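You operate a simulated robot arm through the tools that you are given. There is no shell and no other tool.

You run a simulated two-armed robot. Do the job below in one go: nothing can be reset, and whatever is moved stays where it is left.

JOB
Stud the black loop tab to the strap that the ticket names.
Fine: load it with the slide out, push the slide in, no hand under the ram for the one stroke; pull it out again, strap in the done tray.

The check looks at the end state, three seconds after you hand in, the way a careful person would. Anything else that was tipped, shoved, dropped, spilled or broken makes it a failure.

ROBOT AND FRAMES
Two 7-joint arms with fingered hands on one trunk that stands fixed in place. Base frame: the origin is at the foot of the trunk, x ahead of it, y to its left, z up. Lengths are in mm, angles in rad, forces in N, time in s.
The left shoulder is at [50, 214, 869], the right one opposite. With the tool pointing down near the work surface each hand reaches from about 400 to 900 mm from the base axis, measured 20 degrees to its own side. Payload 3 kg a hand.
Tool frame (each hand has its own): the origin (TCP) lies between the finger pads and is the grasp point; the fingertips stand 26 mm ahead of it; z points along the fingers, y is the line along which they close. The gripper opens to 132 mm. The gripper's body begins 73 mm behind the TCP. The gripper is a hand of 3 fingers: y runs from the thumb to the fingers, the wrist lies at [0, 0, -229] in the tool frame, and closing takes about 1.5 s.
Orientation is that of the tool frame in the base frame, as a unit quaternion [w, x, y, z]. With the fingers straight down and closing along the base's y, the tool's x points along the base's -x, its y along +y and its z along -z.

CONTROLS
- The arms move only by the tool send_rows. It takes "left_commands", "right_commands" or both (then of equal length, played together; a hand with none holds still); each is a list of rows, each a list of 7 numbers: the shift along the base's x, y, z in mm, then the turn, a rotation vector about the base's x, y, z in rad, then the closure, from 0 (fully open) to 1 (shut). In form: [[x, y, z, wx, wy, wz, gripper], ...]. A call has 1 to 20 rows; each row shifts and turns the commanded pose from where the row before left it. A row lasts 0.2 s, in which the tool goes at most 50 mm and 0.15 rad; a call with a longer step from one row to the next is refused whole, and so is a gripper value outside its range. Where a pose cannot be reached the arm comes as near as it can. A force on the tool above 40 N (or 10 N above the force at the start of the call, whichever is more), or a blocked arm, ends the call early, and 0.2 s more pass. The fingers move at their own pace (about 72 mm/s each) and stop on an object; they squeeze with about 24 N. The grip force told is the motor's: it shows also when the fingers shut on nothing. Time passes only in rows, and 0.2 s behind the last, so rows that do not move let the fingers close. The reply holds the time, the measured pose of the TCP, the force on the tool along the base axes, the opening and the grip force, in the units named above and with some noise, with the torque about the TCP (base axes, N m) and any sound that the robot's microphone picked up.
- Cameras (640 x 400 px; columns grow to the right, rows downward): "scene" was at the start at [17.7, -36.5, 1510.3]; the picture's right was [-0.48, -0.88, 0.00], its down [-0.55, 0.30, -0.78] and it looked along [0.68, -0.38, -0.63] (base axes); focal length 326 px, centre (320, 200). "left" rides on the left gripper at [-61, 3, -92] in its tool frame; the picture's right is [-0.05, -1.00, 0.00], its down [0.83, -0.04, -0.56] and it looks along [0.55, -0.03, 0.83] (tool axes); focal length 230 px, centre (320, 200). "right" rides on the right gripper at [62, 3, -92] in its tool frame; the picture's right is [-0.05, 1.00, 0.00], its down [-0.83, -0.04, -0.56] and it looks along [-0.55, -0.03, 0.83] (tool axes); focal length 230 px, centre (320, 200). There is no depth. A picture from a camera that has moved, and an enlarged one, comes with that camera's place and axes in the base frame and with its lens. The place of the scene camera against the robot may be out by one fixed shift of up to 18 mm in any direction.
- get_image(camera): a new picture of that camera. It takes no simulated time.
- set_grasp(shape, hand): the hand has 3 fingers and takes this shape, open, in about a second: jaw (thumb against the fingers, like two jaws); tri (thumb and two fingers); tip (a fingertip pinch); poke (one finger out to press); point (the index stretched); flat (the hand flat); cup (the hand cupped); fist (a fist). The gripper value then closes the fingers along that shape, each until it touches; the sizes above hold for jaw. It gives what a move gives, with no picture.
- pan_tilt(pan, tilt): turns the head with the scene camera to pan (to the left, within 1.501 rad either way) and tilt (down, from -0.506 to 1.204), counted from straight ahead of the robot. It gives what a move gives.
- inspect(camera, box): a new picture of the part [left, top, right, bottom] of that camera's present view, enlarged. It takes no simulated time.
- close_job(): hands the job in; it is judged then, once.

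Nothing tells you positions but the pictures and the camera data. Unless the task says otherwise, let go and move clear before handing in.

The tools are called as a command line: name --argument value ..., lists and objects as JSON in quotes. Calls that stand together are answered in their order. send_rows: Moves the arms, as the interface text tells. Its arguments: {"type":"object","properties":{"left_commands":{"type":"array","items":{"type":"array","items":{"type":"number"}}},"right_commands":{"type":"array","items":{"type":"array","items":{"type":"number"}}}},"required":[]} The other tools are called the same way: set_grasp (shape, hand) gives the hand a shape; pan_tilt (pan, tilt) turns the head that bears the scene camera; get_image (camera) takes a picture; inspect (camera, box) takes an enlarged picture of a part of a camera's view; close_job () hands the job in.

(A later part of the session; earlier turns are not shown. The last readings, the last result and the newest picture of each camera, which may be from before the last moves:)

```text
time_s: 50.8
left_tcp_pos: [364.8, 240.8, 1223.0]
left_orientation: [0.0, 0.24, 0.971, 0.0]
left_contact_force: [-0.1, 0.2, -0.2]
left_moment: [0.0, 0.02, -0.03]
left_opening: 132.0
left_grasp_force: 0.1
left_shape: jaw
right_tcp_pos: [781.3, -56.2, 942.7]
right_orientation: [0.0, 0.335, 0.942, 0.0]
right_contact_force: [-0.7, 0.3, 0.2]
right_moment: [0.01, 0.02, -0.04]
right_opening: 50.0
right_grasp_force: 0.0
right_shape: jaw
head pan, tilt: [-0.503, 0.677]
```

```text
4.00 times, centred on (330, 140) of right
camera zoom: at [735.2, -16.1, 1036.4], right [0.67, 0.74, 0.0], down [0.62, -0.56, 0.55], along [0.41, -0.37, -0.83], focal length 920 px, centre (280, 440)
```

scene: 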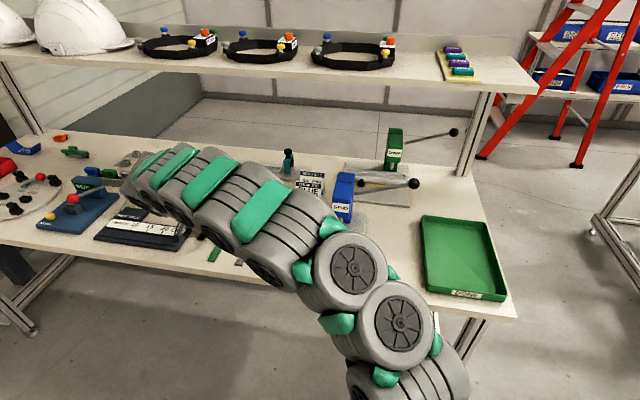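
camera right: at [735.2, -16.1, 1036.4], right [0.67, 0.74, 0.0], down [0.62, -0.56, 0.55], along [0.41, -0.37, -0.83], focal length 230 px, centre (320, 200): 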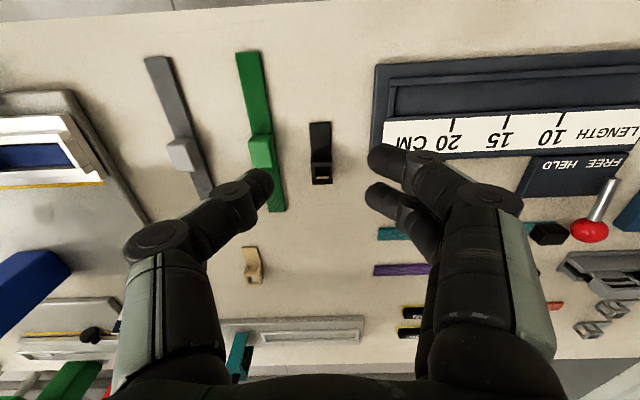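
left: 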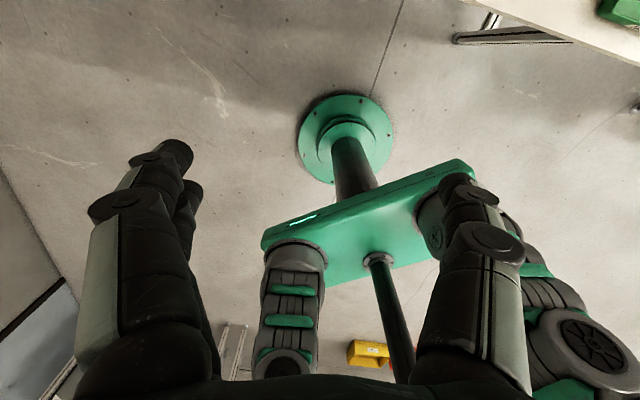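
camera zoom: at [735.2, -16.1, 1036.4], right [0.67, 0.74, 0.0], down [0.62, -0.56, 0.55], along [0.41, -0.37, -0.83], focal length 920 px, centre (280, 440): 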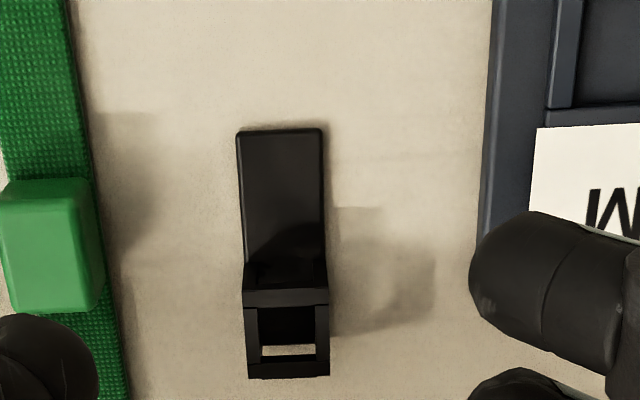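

The tab now sits squarely at a≈643–705, b≈449. I'll turn the hand +90° so thumb and fingers close along the tab's length, then hover over the cage.

send_rows --right_commands '[[0, 0, 0, 0, 0, 0.1428, 0.47], [0, 0, 0, 0, 0, 0.1428, 0.47], [0, 0, 0, 0, 0, 0.1428, 0.47], [0, 0, 0, 0, 0, 0.1428, 0.47], [0, 0, 0, 0, 0, 0.1428, 0.47], [0, 0, 0, 0, 0, 0.1428, 0.47], [0, 0, 0, 0, 0, 0.1428, 0.47], [0, 0, 0, 0, 0, 0.1428, 0.47], [0, 0, 0, 0, 0, 0.1428, 0.47], [0, 0, 0, 0, 0, 0.1428, 0.47], [0, 0, 0, 0, 0, 0.1428, 0.47], [12.8, -10.9, -20, 0, 0, 0, 0.47], [12.8, -10.9, -20, 0, 0, 0, 0.47], [12.8, -10.8, -16, 0, 0, 0, 0.47], [0, 0, 0, 0, 0, 0, 0.47]]'

get_image --camera "right"

inspect --camera "right" --box '[230, 110, 410, 230]'

```text
time_s: 54.0
left_tcp_pos: [364.0, 240.3, 1224.0]
left_orientation: [0.0, 0.239, 0.971, 0.0]
left_contact_force: [1.1, 0.0, 0.3]
left_moment: [0.02, 0.0, 0.0]
left_opening: 131.9
left_grasp_force: 0.0
left_shape: jaw
right_tcp_pos: [820.4, -89.3, 888.8]
right_orientation: [0.0, -0.429, 0.903, 0.0]
right_contact_force: [0.5, -0.1, -0.6]
right_moment: [0.01, 0.02, 0.0]
right_opening: 69.3
right_grasp_force: 0.0
right_shape: jaw
head pan, tilt: [-0.503, 0.677]
```

```text
taken
camera right: at [778.3, -136.1, 980.8], right [-0.74, 0.67, 0.0], down [0.56, 0.62, 0.56], along [0.37, 0.41, -0.83], focal length 230 px, centre (320, 200)
```

right: 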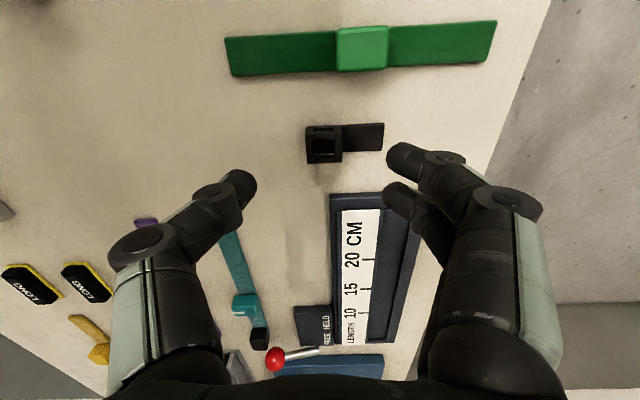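

```text
3.33 times, centred on (320, 170) of right
camera zoom: at [778.3, -136.1, 980.8], right [-0.74, 0.67, 0.0], down [0.56, 0.62, 0.56], along [0.37, 0.41, -0.83], focal length 767 px, centre (320, 300)
```

zoom: 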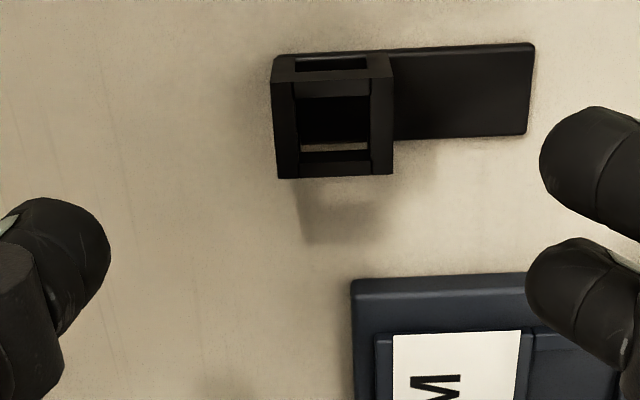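

Cage centred under the hand to ~2 mm. Descending upright to grip only the upper part of the cage (so the fingers later clear the nest bars).

send_rows --right_commands '[[-1.2, 1.4, -15, 0, 0, 0, 0.5], [0, 0, -15, 0, 0, 0, 0.55], [0, 0, -12, 0, 0, 0, 0.55], [0, 0, -8.5, 0, 0, 0, 0.55], [0, 0, 0, 0, 0, 0, 0.55]]'

get_image --camera "right"

```text
time_s: 55.2
left_tcp_pos: [364.8, 240.4, 1221.9]
left_orientation: [0.0, 0.239, 0.971, 0.0]
left_contact_force: [-0.2, 0.6, 0.0]
left_moment: [-0.03, 0.0, -0.03]
left_opening: 131.8
left_grasp_force: 0.0
left_shape: jaw
right_tcp_pos: [818.6, -88.7, 837.8]
right_orientation: [0.0, -0.428, 0.904, 0.0]
right_contact_force: [-0.6, -0.4, -0.1]
right_moment: [0.03, 0.02, 0.03]
right_opening: 59.9
right_grasp_force: 0.0
right_shape: jaw
head pan, tilt: [-0.503, 0.677]
```

```text
taken
camera right: at [777.2, -134.2, 930.4], right [-0.74, 0.67, 0.0], down [0.56, 0.62, 0.56], along [0.37, 0.41, -0.83], focal length 230 px, centre (320, 200)
```

right: 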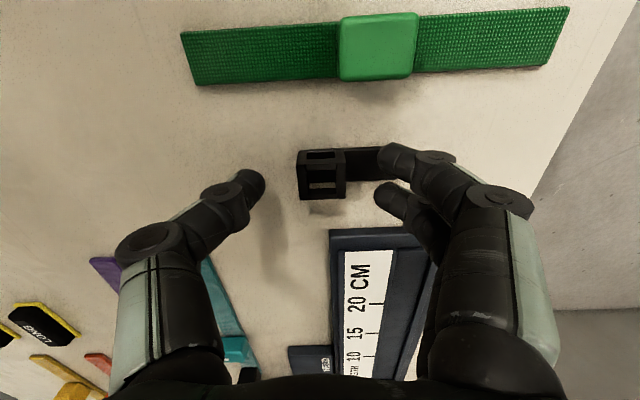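

send_rows --right_commands '[[0, 0, 0, 0, 0, 0, 0.65], [0, 0, 0, 0, 0, 0, 0.75], [0, 0, 0, 0, 0, 0, 0.85], [0, 0, 0, 0, 0, 0, 0.95], [0, 0, 0, 0, 0, 0, 1], [0, 0, 0, 0, 0, 0, 1], [0, 0, 0, 0, 0, 0, 1]]'

inspect --camera "right" --box '[230, 110, 430, 240]'

```text
time_s: 56.8
left_tcp_pos: [364.8, 241.5, 1222.8]
left_orientation: [0.0, 0.239, 0.971, 0.0]
left_contact_force: [-0.5, -0.5, 0.4]
left_moment: [0.0, 0.03, 0.02]
left_opening: 132.1
left_grasp_force: 0.1
left_shape: jaw
right_tcp_pos: [819.7, -87.8, 838.0]
right_orientation: [-0.001, -0.428, 0.904, 0.0]
right_contact_force: [-0.9, 1.0, 0.4]
right_moment: [0.0, -0.01, -0.01]
right_opening: 20.5
right_grasp_force: 24.3
right_shape: jaw
head pan, tilt: [-0.503, 0.677]
```

```text
3.08 times, centred on (330, 175) of right
camera zoom: at [777.1, -134.1, 930.4], right [-0.74, 0.67, 0.0], down [0.56, 0.62, 0.56], along [0.37, 0.41, -0.83], focal length 708 px, centre (289, 277)
```

zoom: 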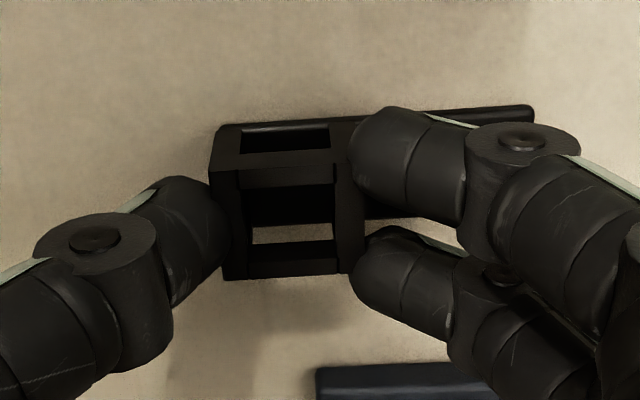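

Firm three-point grip on the cage. Lifting and checking it stays level.

send_rows --right_commands '[[0, 0, 3, 0, 0, 0, 1], [0, 0, 6, 0, 0, 0, 1], [0, 0, 12, 0, 0, 0, 1], [-4, 0, 20, 0, 0, 0, 1], [-8, 0, 25, 0, 0, 0, 1], [0, 0, 0, 0, 0, 0, 1]]'

get_image --camera "right"

inspect --camera "right" --box '[230, 110, 430, 240]'

```text
time_s: 58.2
left_tcp_pos: [364.3, 241.5, 1223.6]
left_orientation: [0.0, 0.24, 0.971, 0.0]
left_contact_force: [0.4, -0.4, 0.2]
left_moment: [0.0, 0.01, 0.03]
left_opening: 131.7
left_grasp_force: 0.0
left_shape: jaw
right_tcp_pos: [806.0, -87.7, 904.6]
right_orientation: [0.0, -0.43, 0.903, 0.0]
right_contact_force: [0.2, -0.6, -0.3]
right_moment: [-0.02, -0.03, 0.0]
right_opening: 20.7
right_grasp_force: 23.5
right_shape: jaw
head pan, tilt: [-0.503, 0.677]
```

```text
taken
camera right: at [764.1, -133.2, 996.5], right [-0.74, 0.67, 0.0], down [0.56, 0.62, 0.56], along [0.37, 0.41, -0.83], focal length 230 px, centre (320, 200)
```

right: 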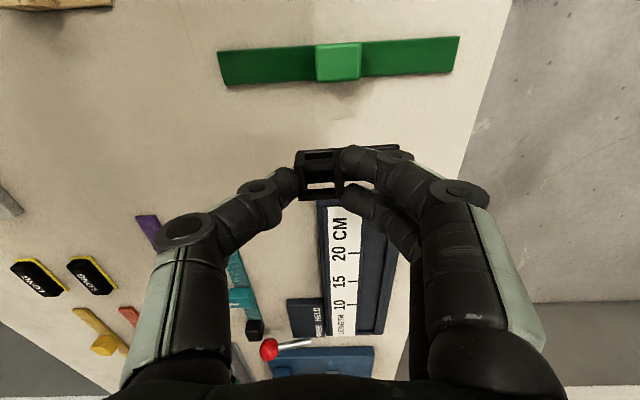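

```text
3.08 times, centred on (330, 175) of right
camera zoom: at [764.1, -133.2, 996.5], right [-0.74, 0.67, 0.0], down [0.56, 0.62, 0.56], along [0.37, 0.41, -0.83], focal length 708 px, centre (289, 277)
```

zoom: 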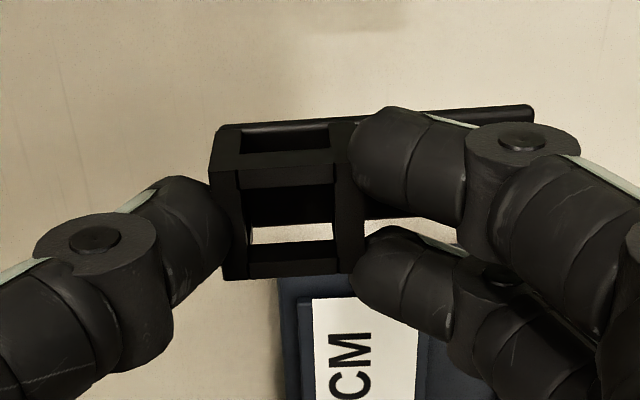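

No slip. Turning back −90° and carrying the tab over the nest pad, cage outward, flap toward the strap.

send_rows --right_commands '[[-12, -12, 4, 0, 0, -0.1428, 1], [-12, -12, 4, 0, 0, -0.1428, 1], [-12, -12, 4, 0, 0, -0.1428, 1], [-12, -12, 4, 0, 0, -0.1428, 1], [-12, -12, 4, 0, 0, -0.1428, 1], [-12, -12, 4, 0, 0, -0.1428, 1], [-12, -12, 4, 0, 0, -0.1428, 1], [-12, -12, 4, 0, 0, -0.1428, 1], [-12, -12, 4, 0, 0, -0.1428, 1], [-12, -12, 4, 0, 0, -0.1428, 1], [-12, -12, 4, 0, 0, -0.1428, 1], [-23.2, -25.9, 0, 0, 0, 0, 1], [-23.2, -25.9, 0, 0, 0, 0, 1], [-23.2, -25.9, 0, 0, 0, 0, 1], [-23.2, -25.9, 0, 0, 0, 0, 1], [-23.2, -25.9, 0, 0, 0, 0, 1], [-23.2, -25.9, 0, 0, 0, 0, 1], [-23.2, -25.9, 0, 0, 0, 0, 1], [0, 0, 0, 0, 0, 0, 1]]'

get_image --camera "right"

inspect --camera "right" --box '[230, 90, 430, 230]'

```text
time_s: 62.2
left_tcp_pos: [364.6, 242.0, 1223.0]
left_orientation: [0.0, 0.24, 0.971, 0.0]
left_contact_force: [-0.4, 0.7, -0.3]
left_moment: [-0.02, -0.01, -0.01]
left_opening: 131.8
left_grasp_force: 0.1
left_shape: jaw
right_tcp_pos: [513.4, -401.7, 948.5]
right_orientation: [0.0, 0.335, 0.942, 0.0]
right_contact_force: [0.1, -0.4, 0.4]
right_moment: [-0.01, -0.02, 0.02]
right_opening: 20.6
right_grasp_force: 23.7
right_shape: jaw
head pan, tilt: [-0.503, 0.677]
```

```text
taken
camera right: at [466.3, -360.7, 1041.1], right [0.67, 0.74, 0.0], down [0.62, -0.56, 0.56], along [0.41, -0.37, -0.83], focal length 230 px, centre (320, 200)
```

right: 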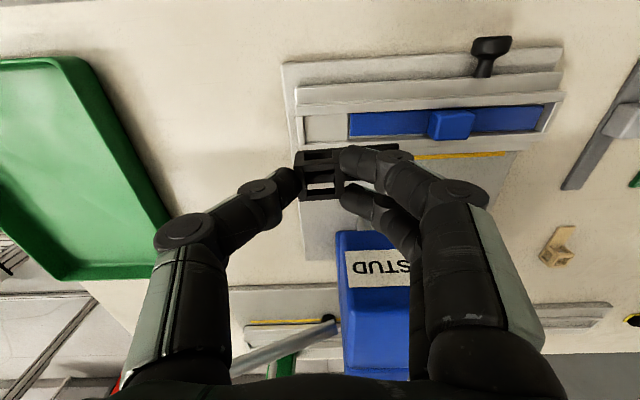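

```text
2.86 times, centred on (330, 160) of right
camera zoom: at [466.3, -360.7, 1041.1], right [0.67, 0.74, 0.0], down [0.62, -0.56, 0.56], along [0.41, -0.37, -0.83], focal length 657 px, centre (291, 314)
```

zoom: 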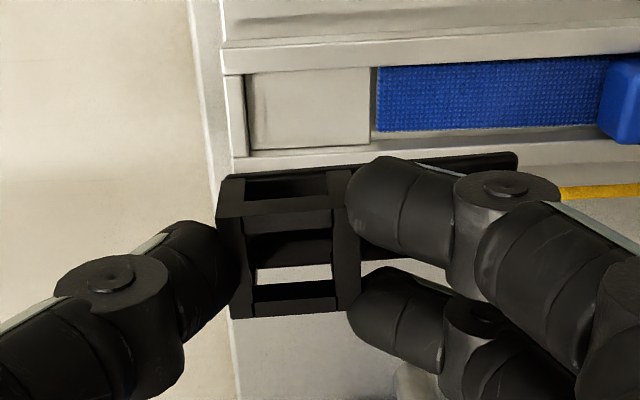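

Tab is above the pad in the right orientation. Coming down to z≈890 with a small correction to compare tab and pocket closer up.

send_rows --right_commands '[[1.4, -0.6, -15, 0, 0, 0, 1], [0, 0, -15, 0, 0, 0, 1], [0, 0, -15, 0, 0, 0, 1], [0, 0, -13, 0, 0, 0, 1], [0, 0, 0, 0, 0, 0, 1], [0, 0, 0, 0, 0, 0, 1]]'

get_image --camera "right"

inspect --camera "right" --box '[250, 100, 410, 210]'

```text
time_s: 63.6
left_tcp_pos: [365.2, 240.3, 1223.4]
left_orientation: [0.0, 0.24, 0.971, 0.0]
left_contact_force: [0.0, 0.1, -0.8]
left_moment: [0.0, -0.01, 0.03]
left_opening: 131.8
left_grasp_force: 0.0
left_shape: jaw
right_tcp_pos: [514.3, -400.9, 889.7]
right_orientation: [0.0, 0.335, 0.942, 0.0]
right_contact_force: [-0.9, -0.2, 0.0]
right_moment: [-0.01, 0.0, 0.02]
right_opening: 20.5
right_grasp_force: 24.6
right_shape: jaw
head pan, tilt: [-0.503, 0.677]
```

```text
taken
camera right: at [467.8, -360.5, 982.4], right [0.67, 0.74, 0.0], down [0.62, -0.56, 0.56], along [0.41, -0.37, -0.83], focal length 230 px, centre (320, 200)
```

right: 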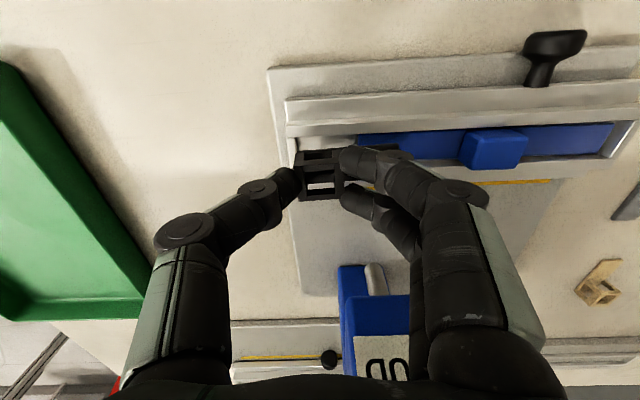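

```text
3.64 times, centred on (330, 155) of right
camera zoom: at [467.8, -360.5, 982.4], right [0.67, 0.74, 0.0], down [0.62, -0.56, 0.56], along [0.41, -0.37, -0.83], focal length 837 px, centre (284, 364)
```

zoom: 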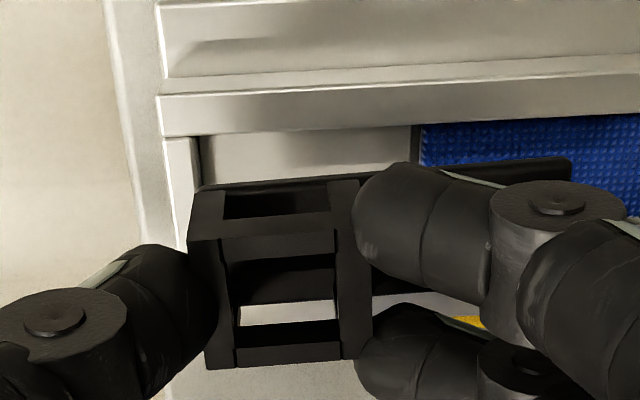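

Measured gaps: about 2.6 mm to the end wall, ~2° yaw in the tab. I'll correct both and lower to just at the bar tops.

send_rows --right_commands '[[-0.3, -1.5, -6, 0, 0, -0.03, 1], [0, 0, -6, 0, 0, 0, 1], [0, 0, -5, 0, 0, 0, 1], [0, 0, 0, 0, 0, 0, 1], [0, 0, 0, 0, 0, 0, 1]]'

inspect --camera "right" --box '[250, 100, 410, 210]'

inspect --camera "right" --box '[270, 120, 420, 170]'

```text
time_s: 64.8
left_tcp_pos: [365.4, 240.2, 1223.6]
left_orientation: [-0.001, 0.239, 0.971, 0.0]
left_contact_force: [0.0, -0.7, 0.2]
left_moment: [0.03, 0.02, 0.04]
left_opening: 132.0
left_grasp_force: 0.0
left_shape: jaw
right_tcp_pos: [513.3, -404.3, 873.3]
right_orientation: [-0.001, 0.35, 0.937, 0.001]
right_contact_force: [-0.4, 0.3, 0.3]
right_moment: [-0.03, -0.01, 0.01]
right_opening: 20.5
right_grasp_force: 23.9
right_shape: jaw
head pan, tilt: [-0.503, 0.677]
```

```text
3.64 times, centred on (330, 155) of right
camera zoom: at [468.5, -361.4, 965.6], right [0.69, 0.72, 0.0], down [0.6, -0.58, 0.56], along [0.4, -0.39, -0.83], focal length 837 px, centre (284, 364)
```

zoom: 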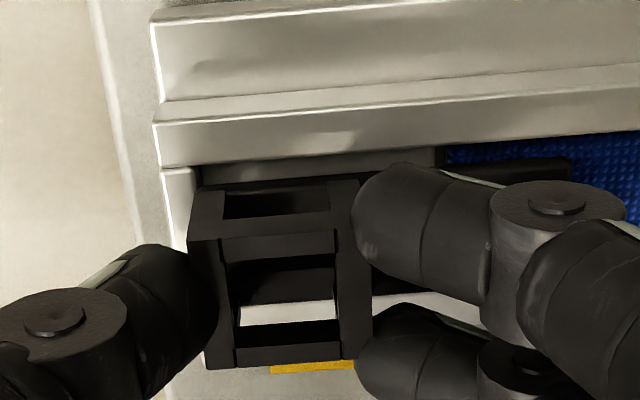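

```text
4.27 times, centred on (345, 145) of right
camera zoom: at [468.5, -361.4, 965.6], right [0.69, 0.72, 0.0], down [0.6, -0.58, 0.56], along [0.4, -0.39, -0.83], focal length 982 px, centre (213, 435)
```

zoom: 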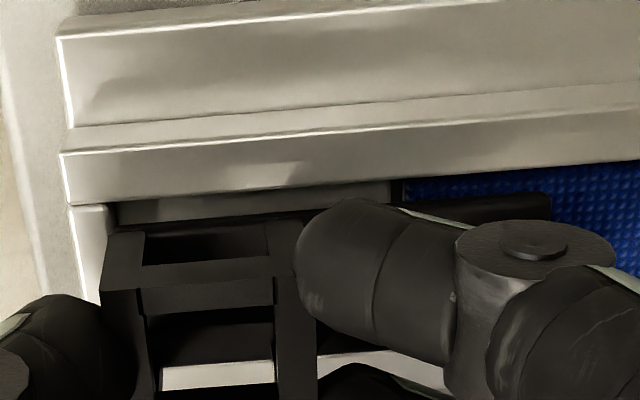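

Tab and slot are now parallel with ~2.6 mm side gap each and ~1.3 mm to the end wall. Lowering the tab into the pocket gently.

send_rows --right_commands '[[0.2, 0.2, -3, 0, 0, 0, 1], [0, 0, -3, 0, 0, 0, 1], [0, 0, -2, 0, 0, 0, 1], [0, 0, -1.5, 0, 0, 0, 1], [0, 0, 0, 0, 0, 0, 1]]'

inspect --camera "right" --box '[260, 100, 420, 210]'

inspect --camera "right" --box '[270, 130, 330, 190]'

```text
time_s: 66.0
left_tcp_pos: [364.2, 240.2, 1221.8]
left_orientation: [0.0, 0.24, 0.971, 0.001]
left_contact_force: [-0.3, 0.3, 0.4]
left_moment: [0.0, -0.01, 0.0]
left_opening: 131.7
left_grasp_force: 0.1
left_shape: jaw
right_tcp_pos: [513.6, -404.1, 863.5]
right_orientation: [0.0, 0.351, 0.936, 0.0]
right_contact_force: [-1.3, -0.8, 27.8]
right_moment: [0.04, 0.04, -0.02]
right_opening: 22.0
right_grasp_force: 23.7
right_shape: jaw
head pan, tilt: [-0.503, 0.677]
```

```text
3.64 times, centred on (340, 155) of right
camera zoom: at [468.7, -360.8, 956.5], right [0.69, 0.72, 0.0], down [0.6, -0.58, 0.56], along [0.4, -0.39, -0.83], focal length 837 px, centre (247, 364)
```

zoom: 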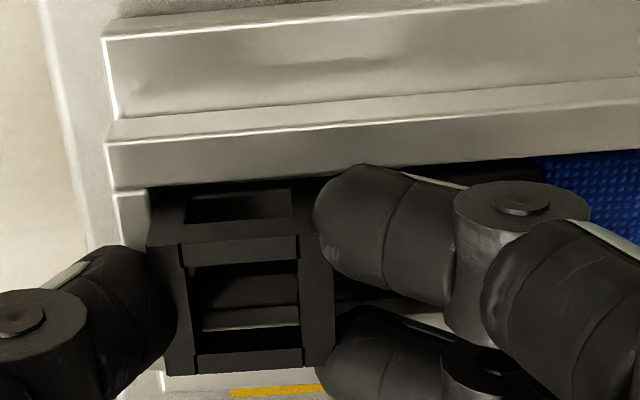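

```text
6.67 times, centred on (300, 160) of right
camera zoom: at [468.7, -360.8, 956.5], right [0.69, 0.72, 0.0], down [0.6, -0.58, 0.56], along [0.4, -0.39, -0.83], focal length 1534 px, centre (453, 467)
```

zoom: 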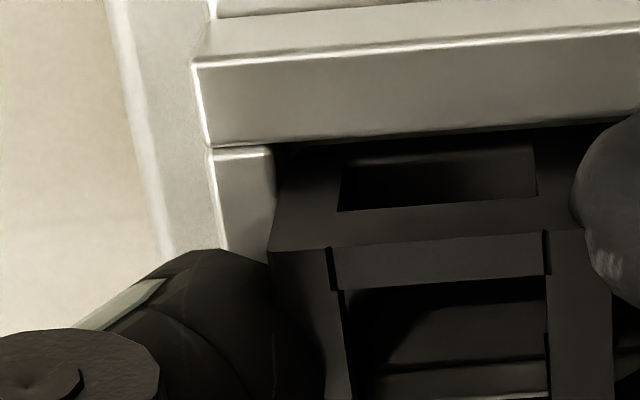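

The tab has landed on the pad (28 N, level). Easing up slightly and opening the fingers a little.

send_rows --right_commands '[[0, 0, 0.8, 0, 0, 0, 1], [0, 0, 0, 0, 0, 0, 0.82], [0, 0, 0, 0, 0, 0, 0.75], [0, 0, 0, 0, 0, 0, 0.68], [0, 0, 0, 0, 0, 0, 0.62], [0, 0, 0, 0, 0, 0, 0.62]]'

get_image --camera "right"

inspect --camera "right" --box '[260, 100, 420, 210]'

```text
time_s: 67.4
left_tcp_pos: [365.2, 241.3, 1222.7]
left_orientation: [0.0, 0.239, 0.971, 0.0]
left_contact_force: [-0.4, 1.1, -0.9]
left_moment: [0.01, 0.0, 0.01]
left_opening: 131.9
left_grasp_force: 0.1
left_shape: jaw
right_tcp_pos: [514.0, -402.5, 864.4]
right_orientation: [0.0, 0.349, 0.937, 0.0]
right_contact_force: [-0.2, 1.1, -0.2]
right_moment: [0.01, -0.02, 0.01]
right_opening: 49.8
right_grasp_force: 0.1
right_shape: jaw
head pan, tilt: [-0.503, 0.677]
```

```text
taken
camera right: at [468.6, -360.8, 956.5], right [0.69, 0.72, 0.0], down [0.6, -0.58, 0.55], along [0.4, -0.39, -0.83], focal length 230 px, centre (320, 200)
```

right: 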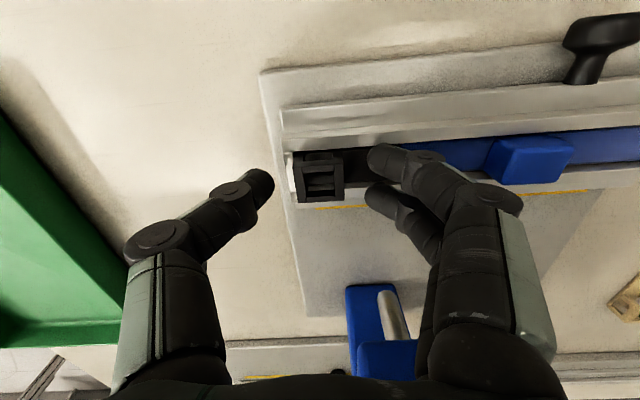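

```text
3.64 times, centred on (340, 155) of right
camera zoom: at [468.6, -360.8, 956.5], right [0.69, 0.72, 0.0], down [0.6, -0.58, 0.55], along [0.4, -0.39, -0.83], focal length 837 px, centre (247, 364)
```

zoom: 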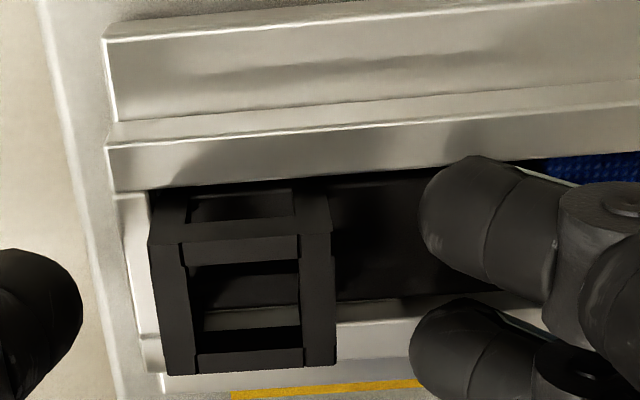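

Released; the tab sits in the pocket with the flap over the strap end. Rising straight up to inspect the whole load.

send_rows --right_commands '[[0, 0, 6, 0, 0, 0, 0.58], [0, 0, 12, 0, 0, 0, 0.55], [0, 0, 20, 0, 0, 0, 0.5], [0, 0, 30, 0, 0, 0, 0.4], [-10, 8, 20, 0, 0, 0.03, 0.3], [0, 0, 0, 0, 0, 0, 0.2]]'

get_image --camera "right"

inspect --camera "right" --box '[280, 100, 420, 180]'

inspect --camera "right" --box '[280, 80, 580, 200]'

```text
time_s: 68.8
left_tcp_pos: [365.1, 239.5, 1222.5]
left_orientation: [0.0, 0.239, 0.971, 0.0]
left_contact_force: [-1.0, 0.1, 0.4]
left_moment: [0.0, 0.02, -0.01]
left_opening: 131.6
left_grasp_force: 0.1
left_shape: jaw
right_tcp_pos: [503.3, -394.1, 952.0]
right_orientation: [-0.001, 0.335, 0.942, 0.0]
right_contact_force: [-0.7, 0.6, 0.0]
right_moment: [-0.05, 0.02, 0.02]
right_opening: 105.6
right_grasp_force: 0.0
right_shape: jaw
head pan, tilt: [-0.503, 0.677]
```

```text
taken
camera right: at [457.1, -353.4, 1044.5], right [0.67, 0.74, 0.0], down [0.62, -0.56, 0.55], along [0.41, -0.37, -0.83], focal length 230 px, centre (320, 200)
```

right: 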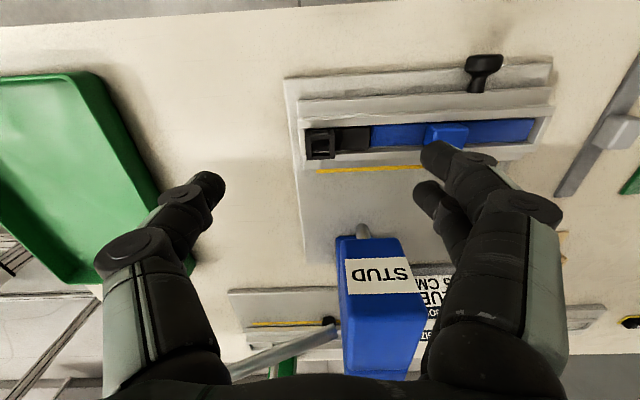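

```text
4.57 times, centred on (350, 140) of right
camera zoom: at [457.1, -353.4, 1044.5], right [0.67, 0.74, 0.0], down [0.62, -0.56, 0.55], along [0.41, -0.37, -0.83], focal length 1052 px, centre (183, 474)
```

zoom: 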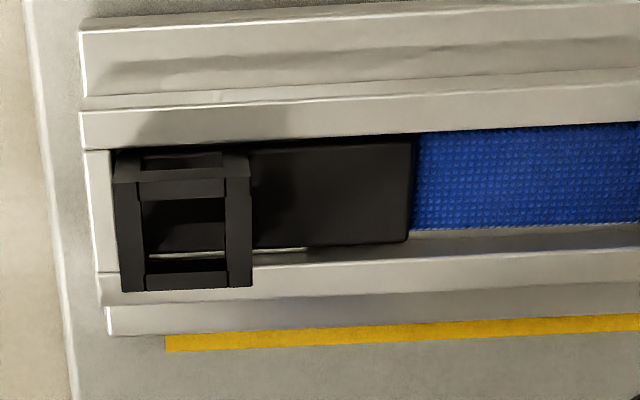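

```text
2.13 times, centred on (430, 140) of right
camera zoom: at [457.1, -353.4, 1044.5], right [0.67, 0.74, 0.0], down [0.62, -0.56, 0.55], along [0.41, -0.37, -0.83], focal length 491 px, centre (85, 328)
```

zoom: 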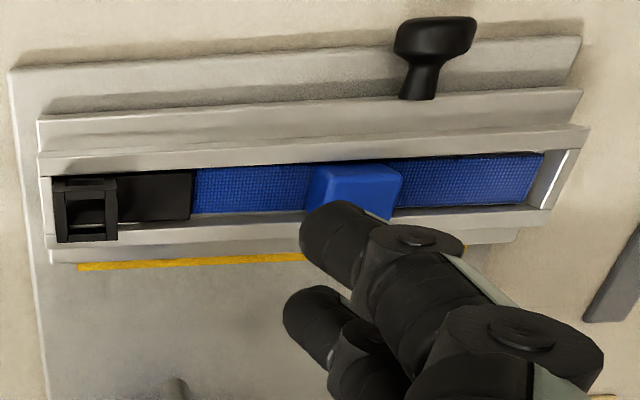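

The load looks right: cage in the pocket against the end wall, flap overlapping the strap end. Next I'll hover over the slide's black knob (about a=597, b=150, z≈820).

send_rows --right_commands '[[13.5, 33.3, -5, 0, 0, 0, 0.2], [13.5, 33.3, -5, 0, 0, 0, 0.3], [13.5, 33.3, -10, 0, 0, 0, 0.45], [13.5, 33.2, -15, 0, 0, 0, 0.5], [0, 0, -15, 0, 0, 0, 0.5], [0, 0, 0, 0, 0, 0, 0.5]]'

get_image --camera "right"

inspect --camera "right" --box '[220, 90, 420, 230]'

inspect --camera "scene" --box '[260, 215, 370, 285]'

```text
time_s: 70.2
left_tcp_pos: [364.7, 240.4, 1223.2]
left_orientation: [0.0, 0.24, 0.971, 0.0]
left_contact_force: [0.5, 0.2, 0.4]
left_moment: [0.0, 0.0, -0.01]
left_opening: 131.9
left_grasp_force: 0.0
left_shape: jaw
right_tcp_pos: [558.0, -261.5, 902.2]
right_orientation: [0.0, 0.336, 0.942, 0.0]
right_contact_force: [-1.4, -0.1, -0.8]
right_moment: [0.02, 0.0, -0.01]
right_opening: 66.6
right_grasp_force: 0.1
right_shape: jaw
head pan, tilt: [-0.503, 0.677]
```

```text
taken
camera right: at [511.9, -220.3, 994.5], right [0.67, 0.74, 0.0], down [0.62, -0.56, 0.56], along [0.41, -0.37, -0.83], focal length 230 px, centre (320, 200)
```

right: 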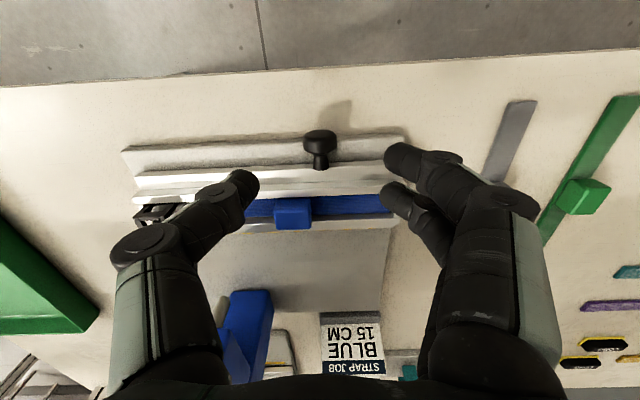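

```text
2.86 times, centred on (320, 160) of right
camera zoom: at [511.9, -220.3, 994.5], right [0.67, 0.74, 0.0], down [0.62, -0.56, 0.56], along [0.41, -0.37, -0.83], focal length 657 px, centre (320, 314)
```

zoom: 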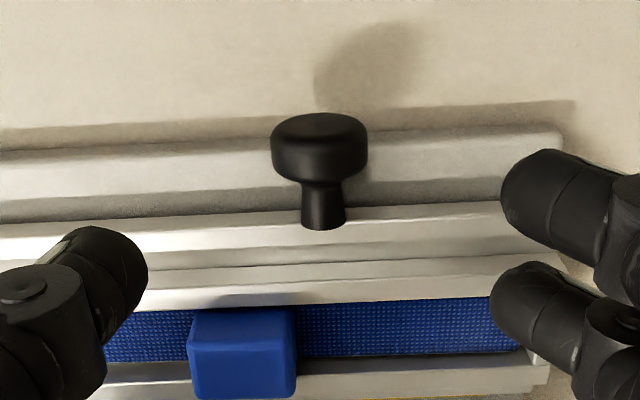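

```text
5.71 times, centred on (315, 250) of scene
camera zoom: at [17.7, -36.5, 1510.3], right [-0.48, -0.88, 0.0], down [-0.55, 0.3, -0.78], along [0.68, -0.38, -0.63], focal length 1864 px, centre (349, -86)
```

zoom: 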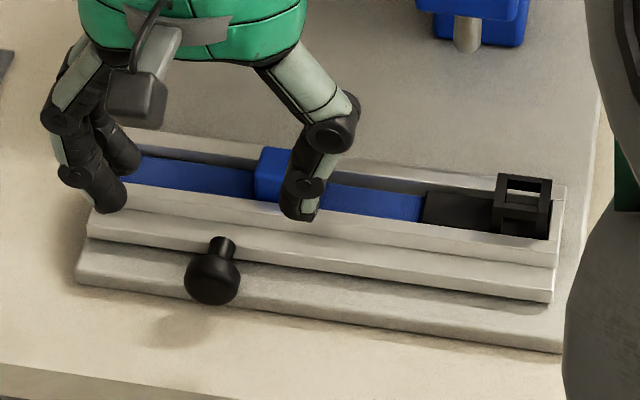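

Knob centred right under the hand (axis z≈821). Descending with fingers on either side of the knob head.

send_rows --right_commands '[[0, 0, -18, 0, 0, 0, 0.5], [0, 0, -18, 0, 0, 0, 0.5], [0, 0, -16, 0, 0, 0, 0.5], [0, 0, -12, 0, 0, 0, 0.5], [0, 0, 0, 0, 0, 0, 0.5]]'

get_image --camera "right"

inspect --camera "scene" --box '[260, 215, 370, 285]'

```text
time_s: 71.4
left_tcp_pos: [364.8, 241.0, 1222.4]
left_orientation: [-0.001, 0.24, 0.971, 0.0]
left_contact_force: [0.2, -0.4, 0.5]
left_moment: [0.01, 0.01, 0.0]
left_opening: 132.0
left_grasp_force: 0.0
left_shape: jaw
right_tcp_pos: [558.6, -262.0, 839.0]
right_orientation: [0.001, 0.336, 0.942, 0.001]
right_contact_force: [1.2, -0.3, 5.8]
right_moment: [0.14, -0.19, -0.04]
right_opening: 66.6
right_grasp_force: 0.2
right_shape: jaw
head pan, tilt: [-0.503, 0.677]
```

```text
taken
camera right: at [512.1, -221.0, 931.0], right [0.67, 0.74, 0.0], down [0.61, -0.56, 0.56], along [0.41, -0.37, -0.83], focal length 230 px, centre (320, 200)
```

right: 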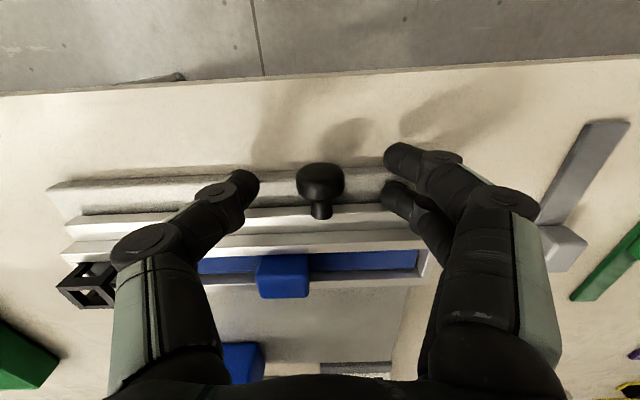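

```text
5.71 times, centred on (315, 250) of scene
camera zoom: at [17.6, -36.5, 1510.4], right [-0.48, -0.88, 0.0], down [-0.55, 0.3, -0.78], along [0.68, -0.38, -0.63], focal length 1864 px, centre (349, -86)
```

zoom: 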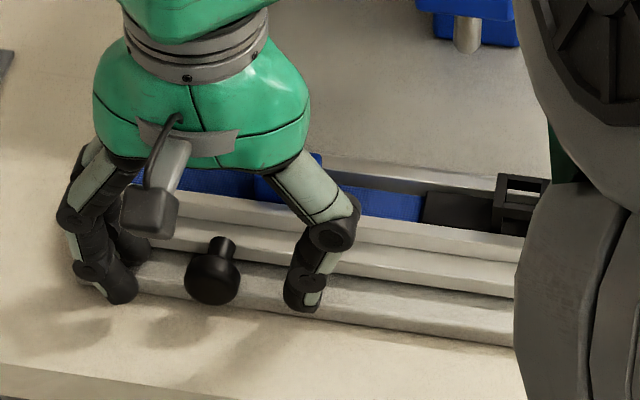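

A finger touches something lightly (6 N), probably the slide's front ledge. I'll ease up 2 mm and 4 mm toward me before closing.

send_rows --right_commands '[[0, 0, 2.5, 0, 0, 0, 0.5], [-3.1, 2.5, 0, 0, 0, 0, 0.5], [0, 0, 0, 0, 0, 0, 0.5]]'

get_image --camera "right"

```text
time_s: 72.2
left_tcp_pos: [364.7, 239.8, 1221.5]
left_orientation: [0.0, 0.239, 0.971, 0.0]
left_contact_force: [1.1, -0.1, 1.4]
left_moment: [0.05, 0.04, 0.02]
left_opening: 131.9
left_grasp_force: 0.1
left_shape: jaw
right_tcp_pos: [555.0, -259.5, 839.8]
right_orientation: [0.0, 0.335, 0.942, 0.0]
right_contact_force: [-1.0, -0.4, -0.7]
right_moment: [0.03, 0.0, 0.02]
right_opening: 66.4
right_grasp_force: 0.1
right_shape: jaw
head pan, tilt: [-0.503, 0.677]
```

```text
taken
camera right: at [508.6, -218.7, 933.4], right [0.67, 0.74, 0.0], down [0.62, -0.56, 0.56], along [0.41, -0.37, -0.83], focal length 230 px, centre (320, 200)
```

right: 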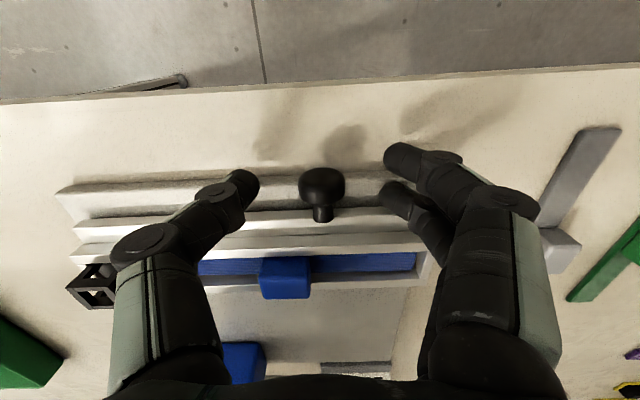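

Free again. Closing on the knob.

send_rows --right_commands '[[0, 0, 0, 0, 0, 0, 0.65], [0, 0, 0, 0, 0, 0, 0.8], [0, 0, 0, 0, 0, 0, 0.9], [0, 0, 0, 0, 0, 0, 1], [0, 0, 0, 0, 0, 0, 1], [0, 0, 0, 0, 0, 0, 1]]'

get_image --camera "right"

inspect --camera "right" --box '[230, 130, 410, 240]'

```text
time_s: 73.6
left_tcp_pos: [364.0, 239.6, 1223.2]
left_orientation: [0.001, 0.241, 0.971, 0.0]
left_contact_force: [-0.9, 0.2, 1.0]
left_moment: [-0.04, 0.02, -0.04]
left_opening: 131.6
left_grasp_force: 0.2
left_shape: jaw
right_tcp_pos: [554.2, -260.2, 840.6]
right_orientation: [0.0, 0.336, 0.942, 0.0]
right_contact_force: [-4.5, -7.1, -1.9]
right_moment: [-0.12, 0.08, -0.01]
right_opening: 7.8
right_grasp_force: 24.3
right_shape: jaw
head pan, tilt: [-0.503, 0.677]
```

```text
taken
camera right: at [508.3, -219.2, 933.3], right [0.67, 0.74, 0.0], down [0.62, -0.56, 0.56], along [0.41, -0.37, -0.83], focal length 230 px, centre (320, 200)
```

right: 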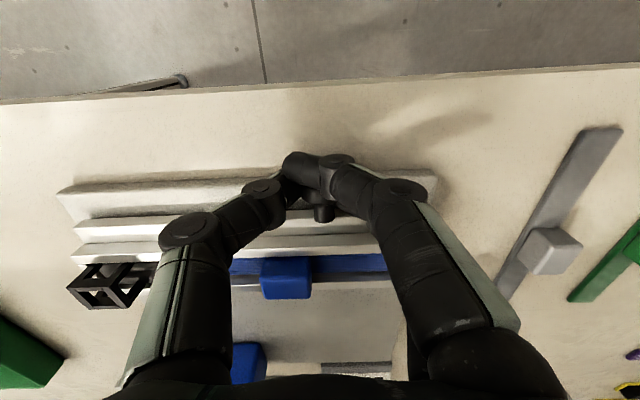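

```text
3.56 times, centred on (320, 185) of right
camera zoom: at [508.3, -219.2, 933.3], right [0.67, 0.74, 0.0], down [0.62, -0.56, 0.56], along [0.41, -0.37, -0.83], focal length 818 px, centre (320, 253)
```

zoom: 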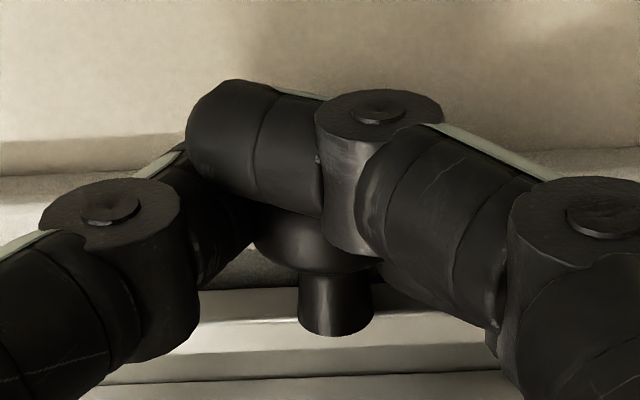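

The near finger has wrapped around the knob's front face, which is ideal for pushing. Pushing the slide in along the bench's forward axis, slowly.

send_rows --right_commands '[[3.9, -3.2, 0, 0, 0, 0, 1], [3.9, -3.2, 0, 0, 0, 0, 1], [6.2, -5.05, 0, 0, 0, 0, 1], [6.2, -5.05, 0, 0, 0, 0, 1], [0, 0, 0, 0, 0, 0, 1]]'

get_image --camera "right"

inspect --camera "scene" --box '[260, 205, 370, 285]'

```text
time_s: 74.8
left_tcp_pos: [363.7, 239.5, 1223.8]
left_orientation: [0.0, 0.241, 0.971, 0.0]
left_contact_force: [0.7, -0.4, -0.6]
left_moment: [0.0, -0.01, 0.0]
left_opening: 131.7
left_grasp_force: 0.2
left_shape: jaw
right_tcp_pos: [575.1, -277.9, 840.4]
right_orientation: [0.0, 0.335, 0.942, 0.0]
right_contact_force: [-6.6, -8.6, 0.6]
right_moment: [-0.18, 0.17, -0.06]
right_opening: 8.0
right_grasp_force: 24.0
right_shape: jaw
head pan, tilt: [-0.503, 0.677]
```

```text
taken
camera right: at [528.8, -235.7, 933.0], right [0.67, 0.74, 0.0], down [0.62, -0.56, 0.56], along [0.41, -0.37, -0.83], focal length 230 px, centre (320, 200)
```

right: 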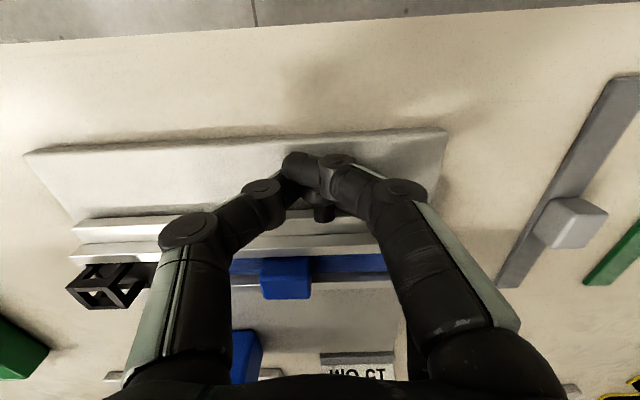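

```text
5.00 times, centred on (315, 245) of scene
camera zoom: at [17.6, -36.6, 1510.3], right [-0.48, -0.88, 0.0], down [-0.55, 0.3, -0.78], along [0.68, -0.38, -0.63], focal length 1631 px, centre (345, -25)
```

zoom: 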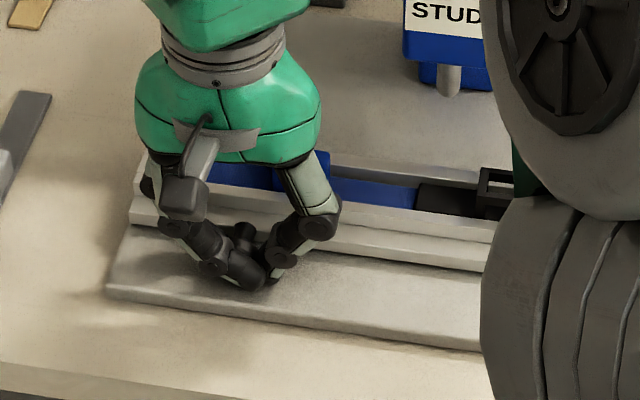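

The slide moves smoothly with the hand. Continuing inward.

send_rows --right_commands '[[6.2, -5.05, 0, 0, 0, 0, 1], [6.2, -5.05, 0, 0, 0, 0, 1], [6.2, -5.05, 0, 0, 0, 0, 1], [6.2, -5.05, 0, 0, 0, 0, 1], [6.2, -5.05, 0, 0, 0, 0, 1], [0, 0, 0, 0, 0, 0, 1]]'

get_image --camera "right"

inspect --camera "scene" --box '[260, 180, 380, 280]'

```text
time_s: 76.2
left_tcp_pos: [363.6, 240.4, 1223.9]
left_orientation: [0.0, 0.239, 0.971, 0.0]
left_contact_force: [-0.3, -0.4, 0.1]
left_moment: [-0.01, 0.01, 0.0]
left_opening: 132.0
left_grasp_force: 0.0
left_shape: jaw
right_tcp_pos: [604.7, -302.2, 841.7]
right_orientation: [0.0, 0.336, 0.942, 0.0]
right_contact_force: [-8.8, -11.1, 1.1]
right_moment: [-0.21, 0.21, -0.07]
right_opening: 8.1
right_grasp_force: 23.9
right_shape: jaw
head pan, tilt: [-0.503, 0.677]
```

```text
taken
camera right: at [559.9, -259.9, 933.3], right [0.67, 0.74, 0.0], down [0.62, -0.56, 0.56], along [0.41, -0.37, -0.83], focal length 230 px, centre (320, 200)
```

right: 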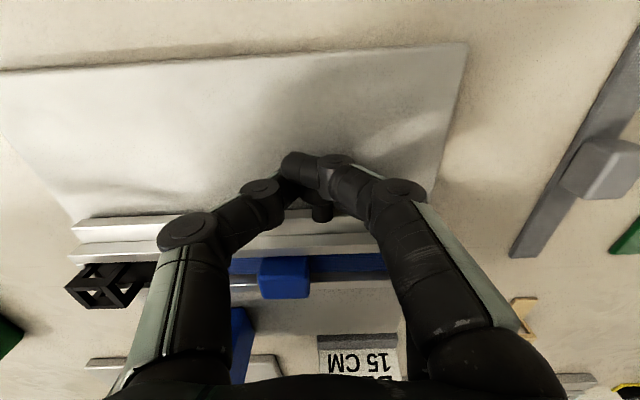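

```text
4.00 times, centred on (320, 230) of scene
camera zoom: at [17.5, -36.7, 1510.3], right [-0.48, -0.88, 0.0], down [-0.55, 0.3, -0.78], along [0.68, -0.38, -0.63], focal length 1305 px, centre (320, 80)
```

zoom: 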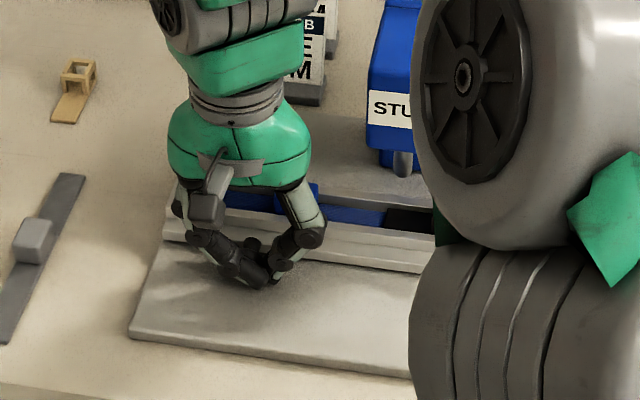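

send_rows --right_commands '[[3.7, -4.9, 0, 0, 0, 0, 1], [4.65, -3.8, 0, 0, 0, 0, 1], [4.65, -3.8, 0, 0, 0, 0, 1], [0, 0, 0, 0, 0, 0, 1]]'

get_image --camera "right"

inspect --camera "right" --box '[40, 200, 320, 380]'

```text
time_s: 77.2
left_tcp_pos: [363.3, 241.3, 1223.5]
left_orientation: [0.0, 0.239, 0.971, 0.0]
left_contact_force: [-0.3, -0.2, 0.2]
left_moment: [0.0, -0.02, -0.02]
left_opening: 132.3
left_grasp_force: 0.1
left_shape: jaw
right_tcp_pos: [619.3, -313.3, 839.7]
right_orientation: [-0.001, 0.335, 0.942, 0.0]
right_contact_force: [-5.4, -0.8, 0.2]
right_moment: [-0.06, 0.11, -0.04]
right_opening: 7.9
right_grasp_force: 24.1
right_shape: jaw
head pan, tilt: [-0.503, 0.677]
```

```text
taken
camera right: at [572.9, -272.4, 932.9], right [0.67, 0.74, 0.0], down [0.62, -0.56, 0.55], along [0.41, -0.37, -0.83], focal length 230 px, centre (320, 200)
```

right: 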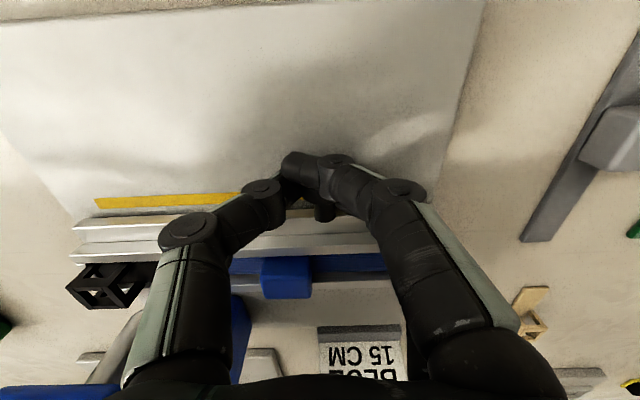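

```text
2.22 times, centred on (180, 290) of right
camera zoom: at [572.9, -272.4, 932.9], right [0.67, 0.74, 0.0], down [0.62, -0.56, 0.55], along [0.41, -0.37, -0.83], focal length 511 px, centre (631, 0)
```

zoom: 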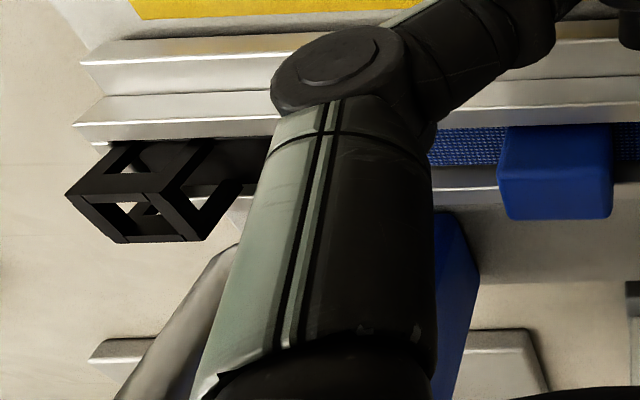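

send_rows --right_commands '[[1.55, -1.26, 0, 0, 0, 0, 1], [1.55, -1.26, 0, 0, 0, 0, 1], [1.55, -1.26, 0, 0, 0, 0, 1], [1.55, -1.26, 0, 0, 0, 0, 1], [0, 0, 0, 0, 0, 0, 1]]'

get_image --camera "right"

```text
time_s: 78.0
left_tcp_pos: [364.2, 240.8, 1224.0]
left_orientation: [0.0, 0.24, 0.971, 0.001]
left_contact_force: [1.1, 0.0, 0.8]
left_moment: [0.02, -0.01, -0.02]
left_opening: 132.1
left_grasp_force: 0.1
left_shape: jaw
right_tcp_pos: [620.4, -315.4, 840.3]
right_orientation: [-0.005, 0.336, 0.942, 0.001]
right_contact_force: [-15.0, 5.9, 7.9]
right_moment: [-0.01, 0.22, -0.09]
right_opening: 7.9
right_grasp_force: 24.1
right_shape: jaw
head pan, tilt: [-0.503, 0.677]
stopped in row 3 (right hand): the force on the tool passed its limit at 42 N (the readings are from after the stop); the commanded pose is now the measured one
```

```text
taken
camera right: at [574.9, -274.7, 932.4], right [0.67, 0.74, 0.0], down [0.62, -0.56, 0.55], along [0.4, -0.37, -0.84], focal length 230 px, centre (320, 200)
```

right: 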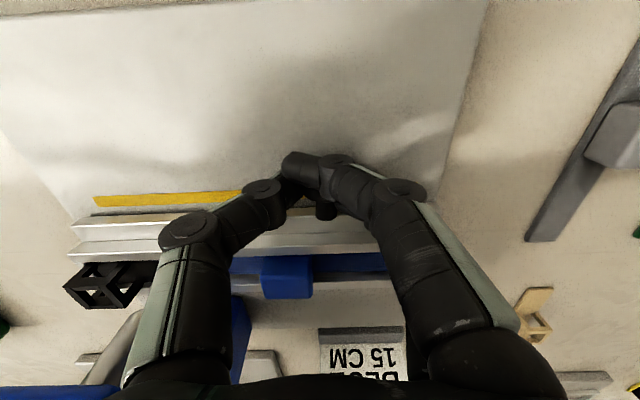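

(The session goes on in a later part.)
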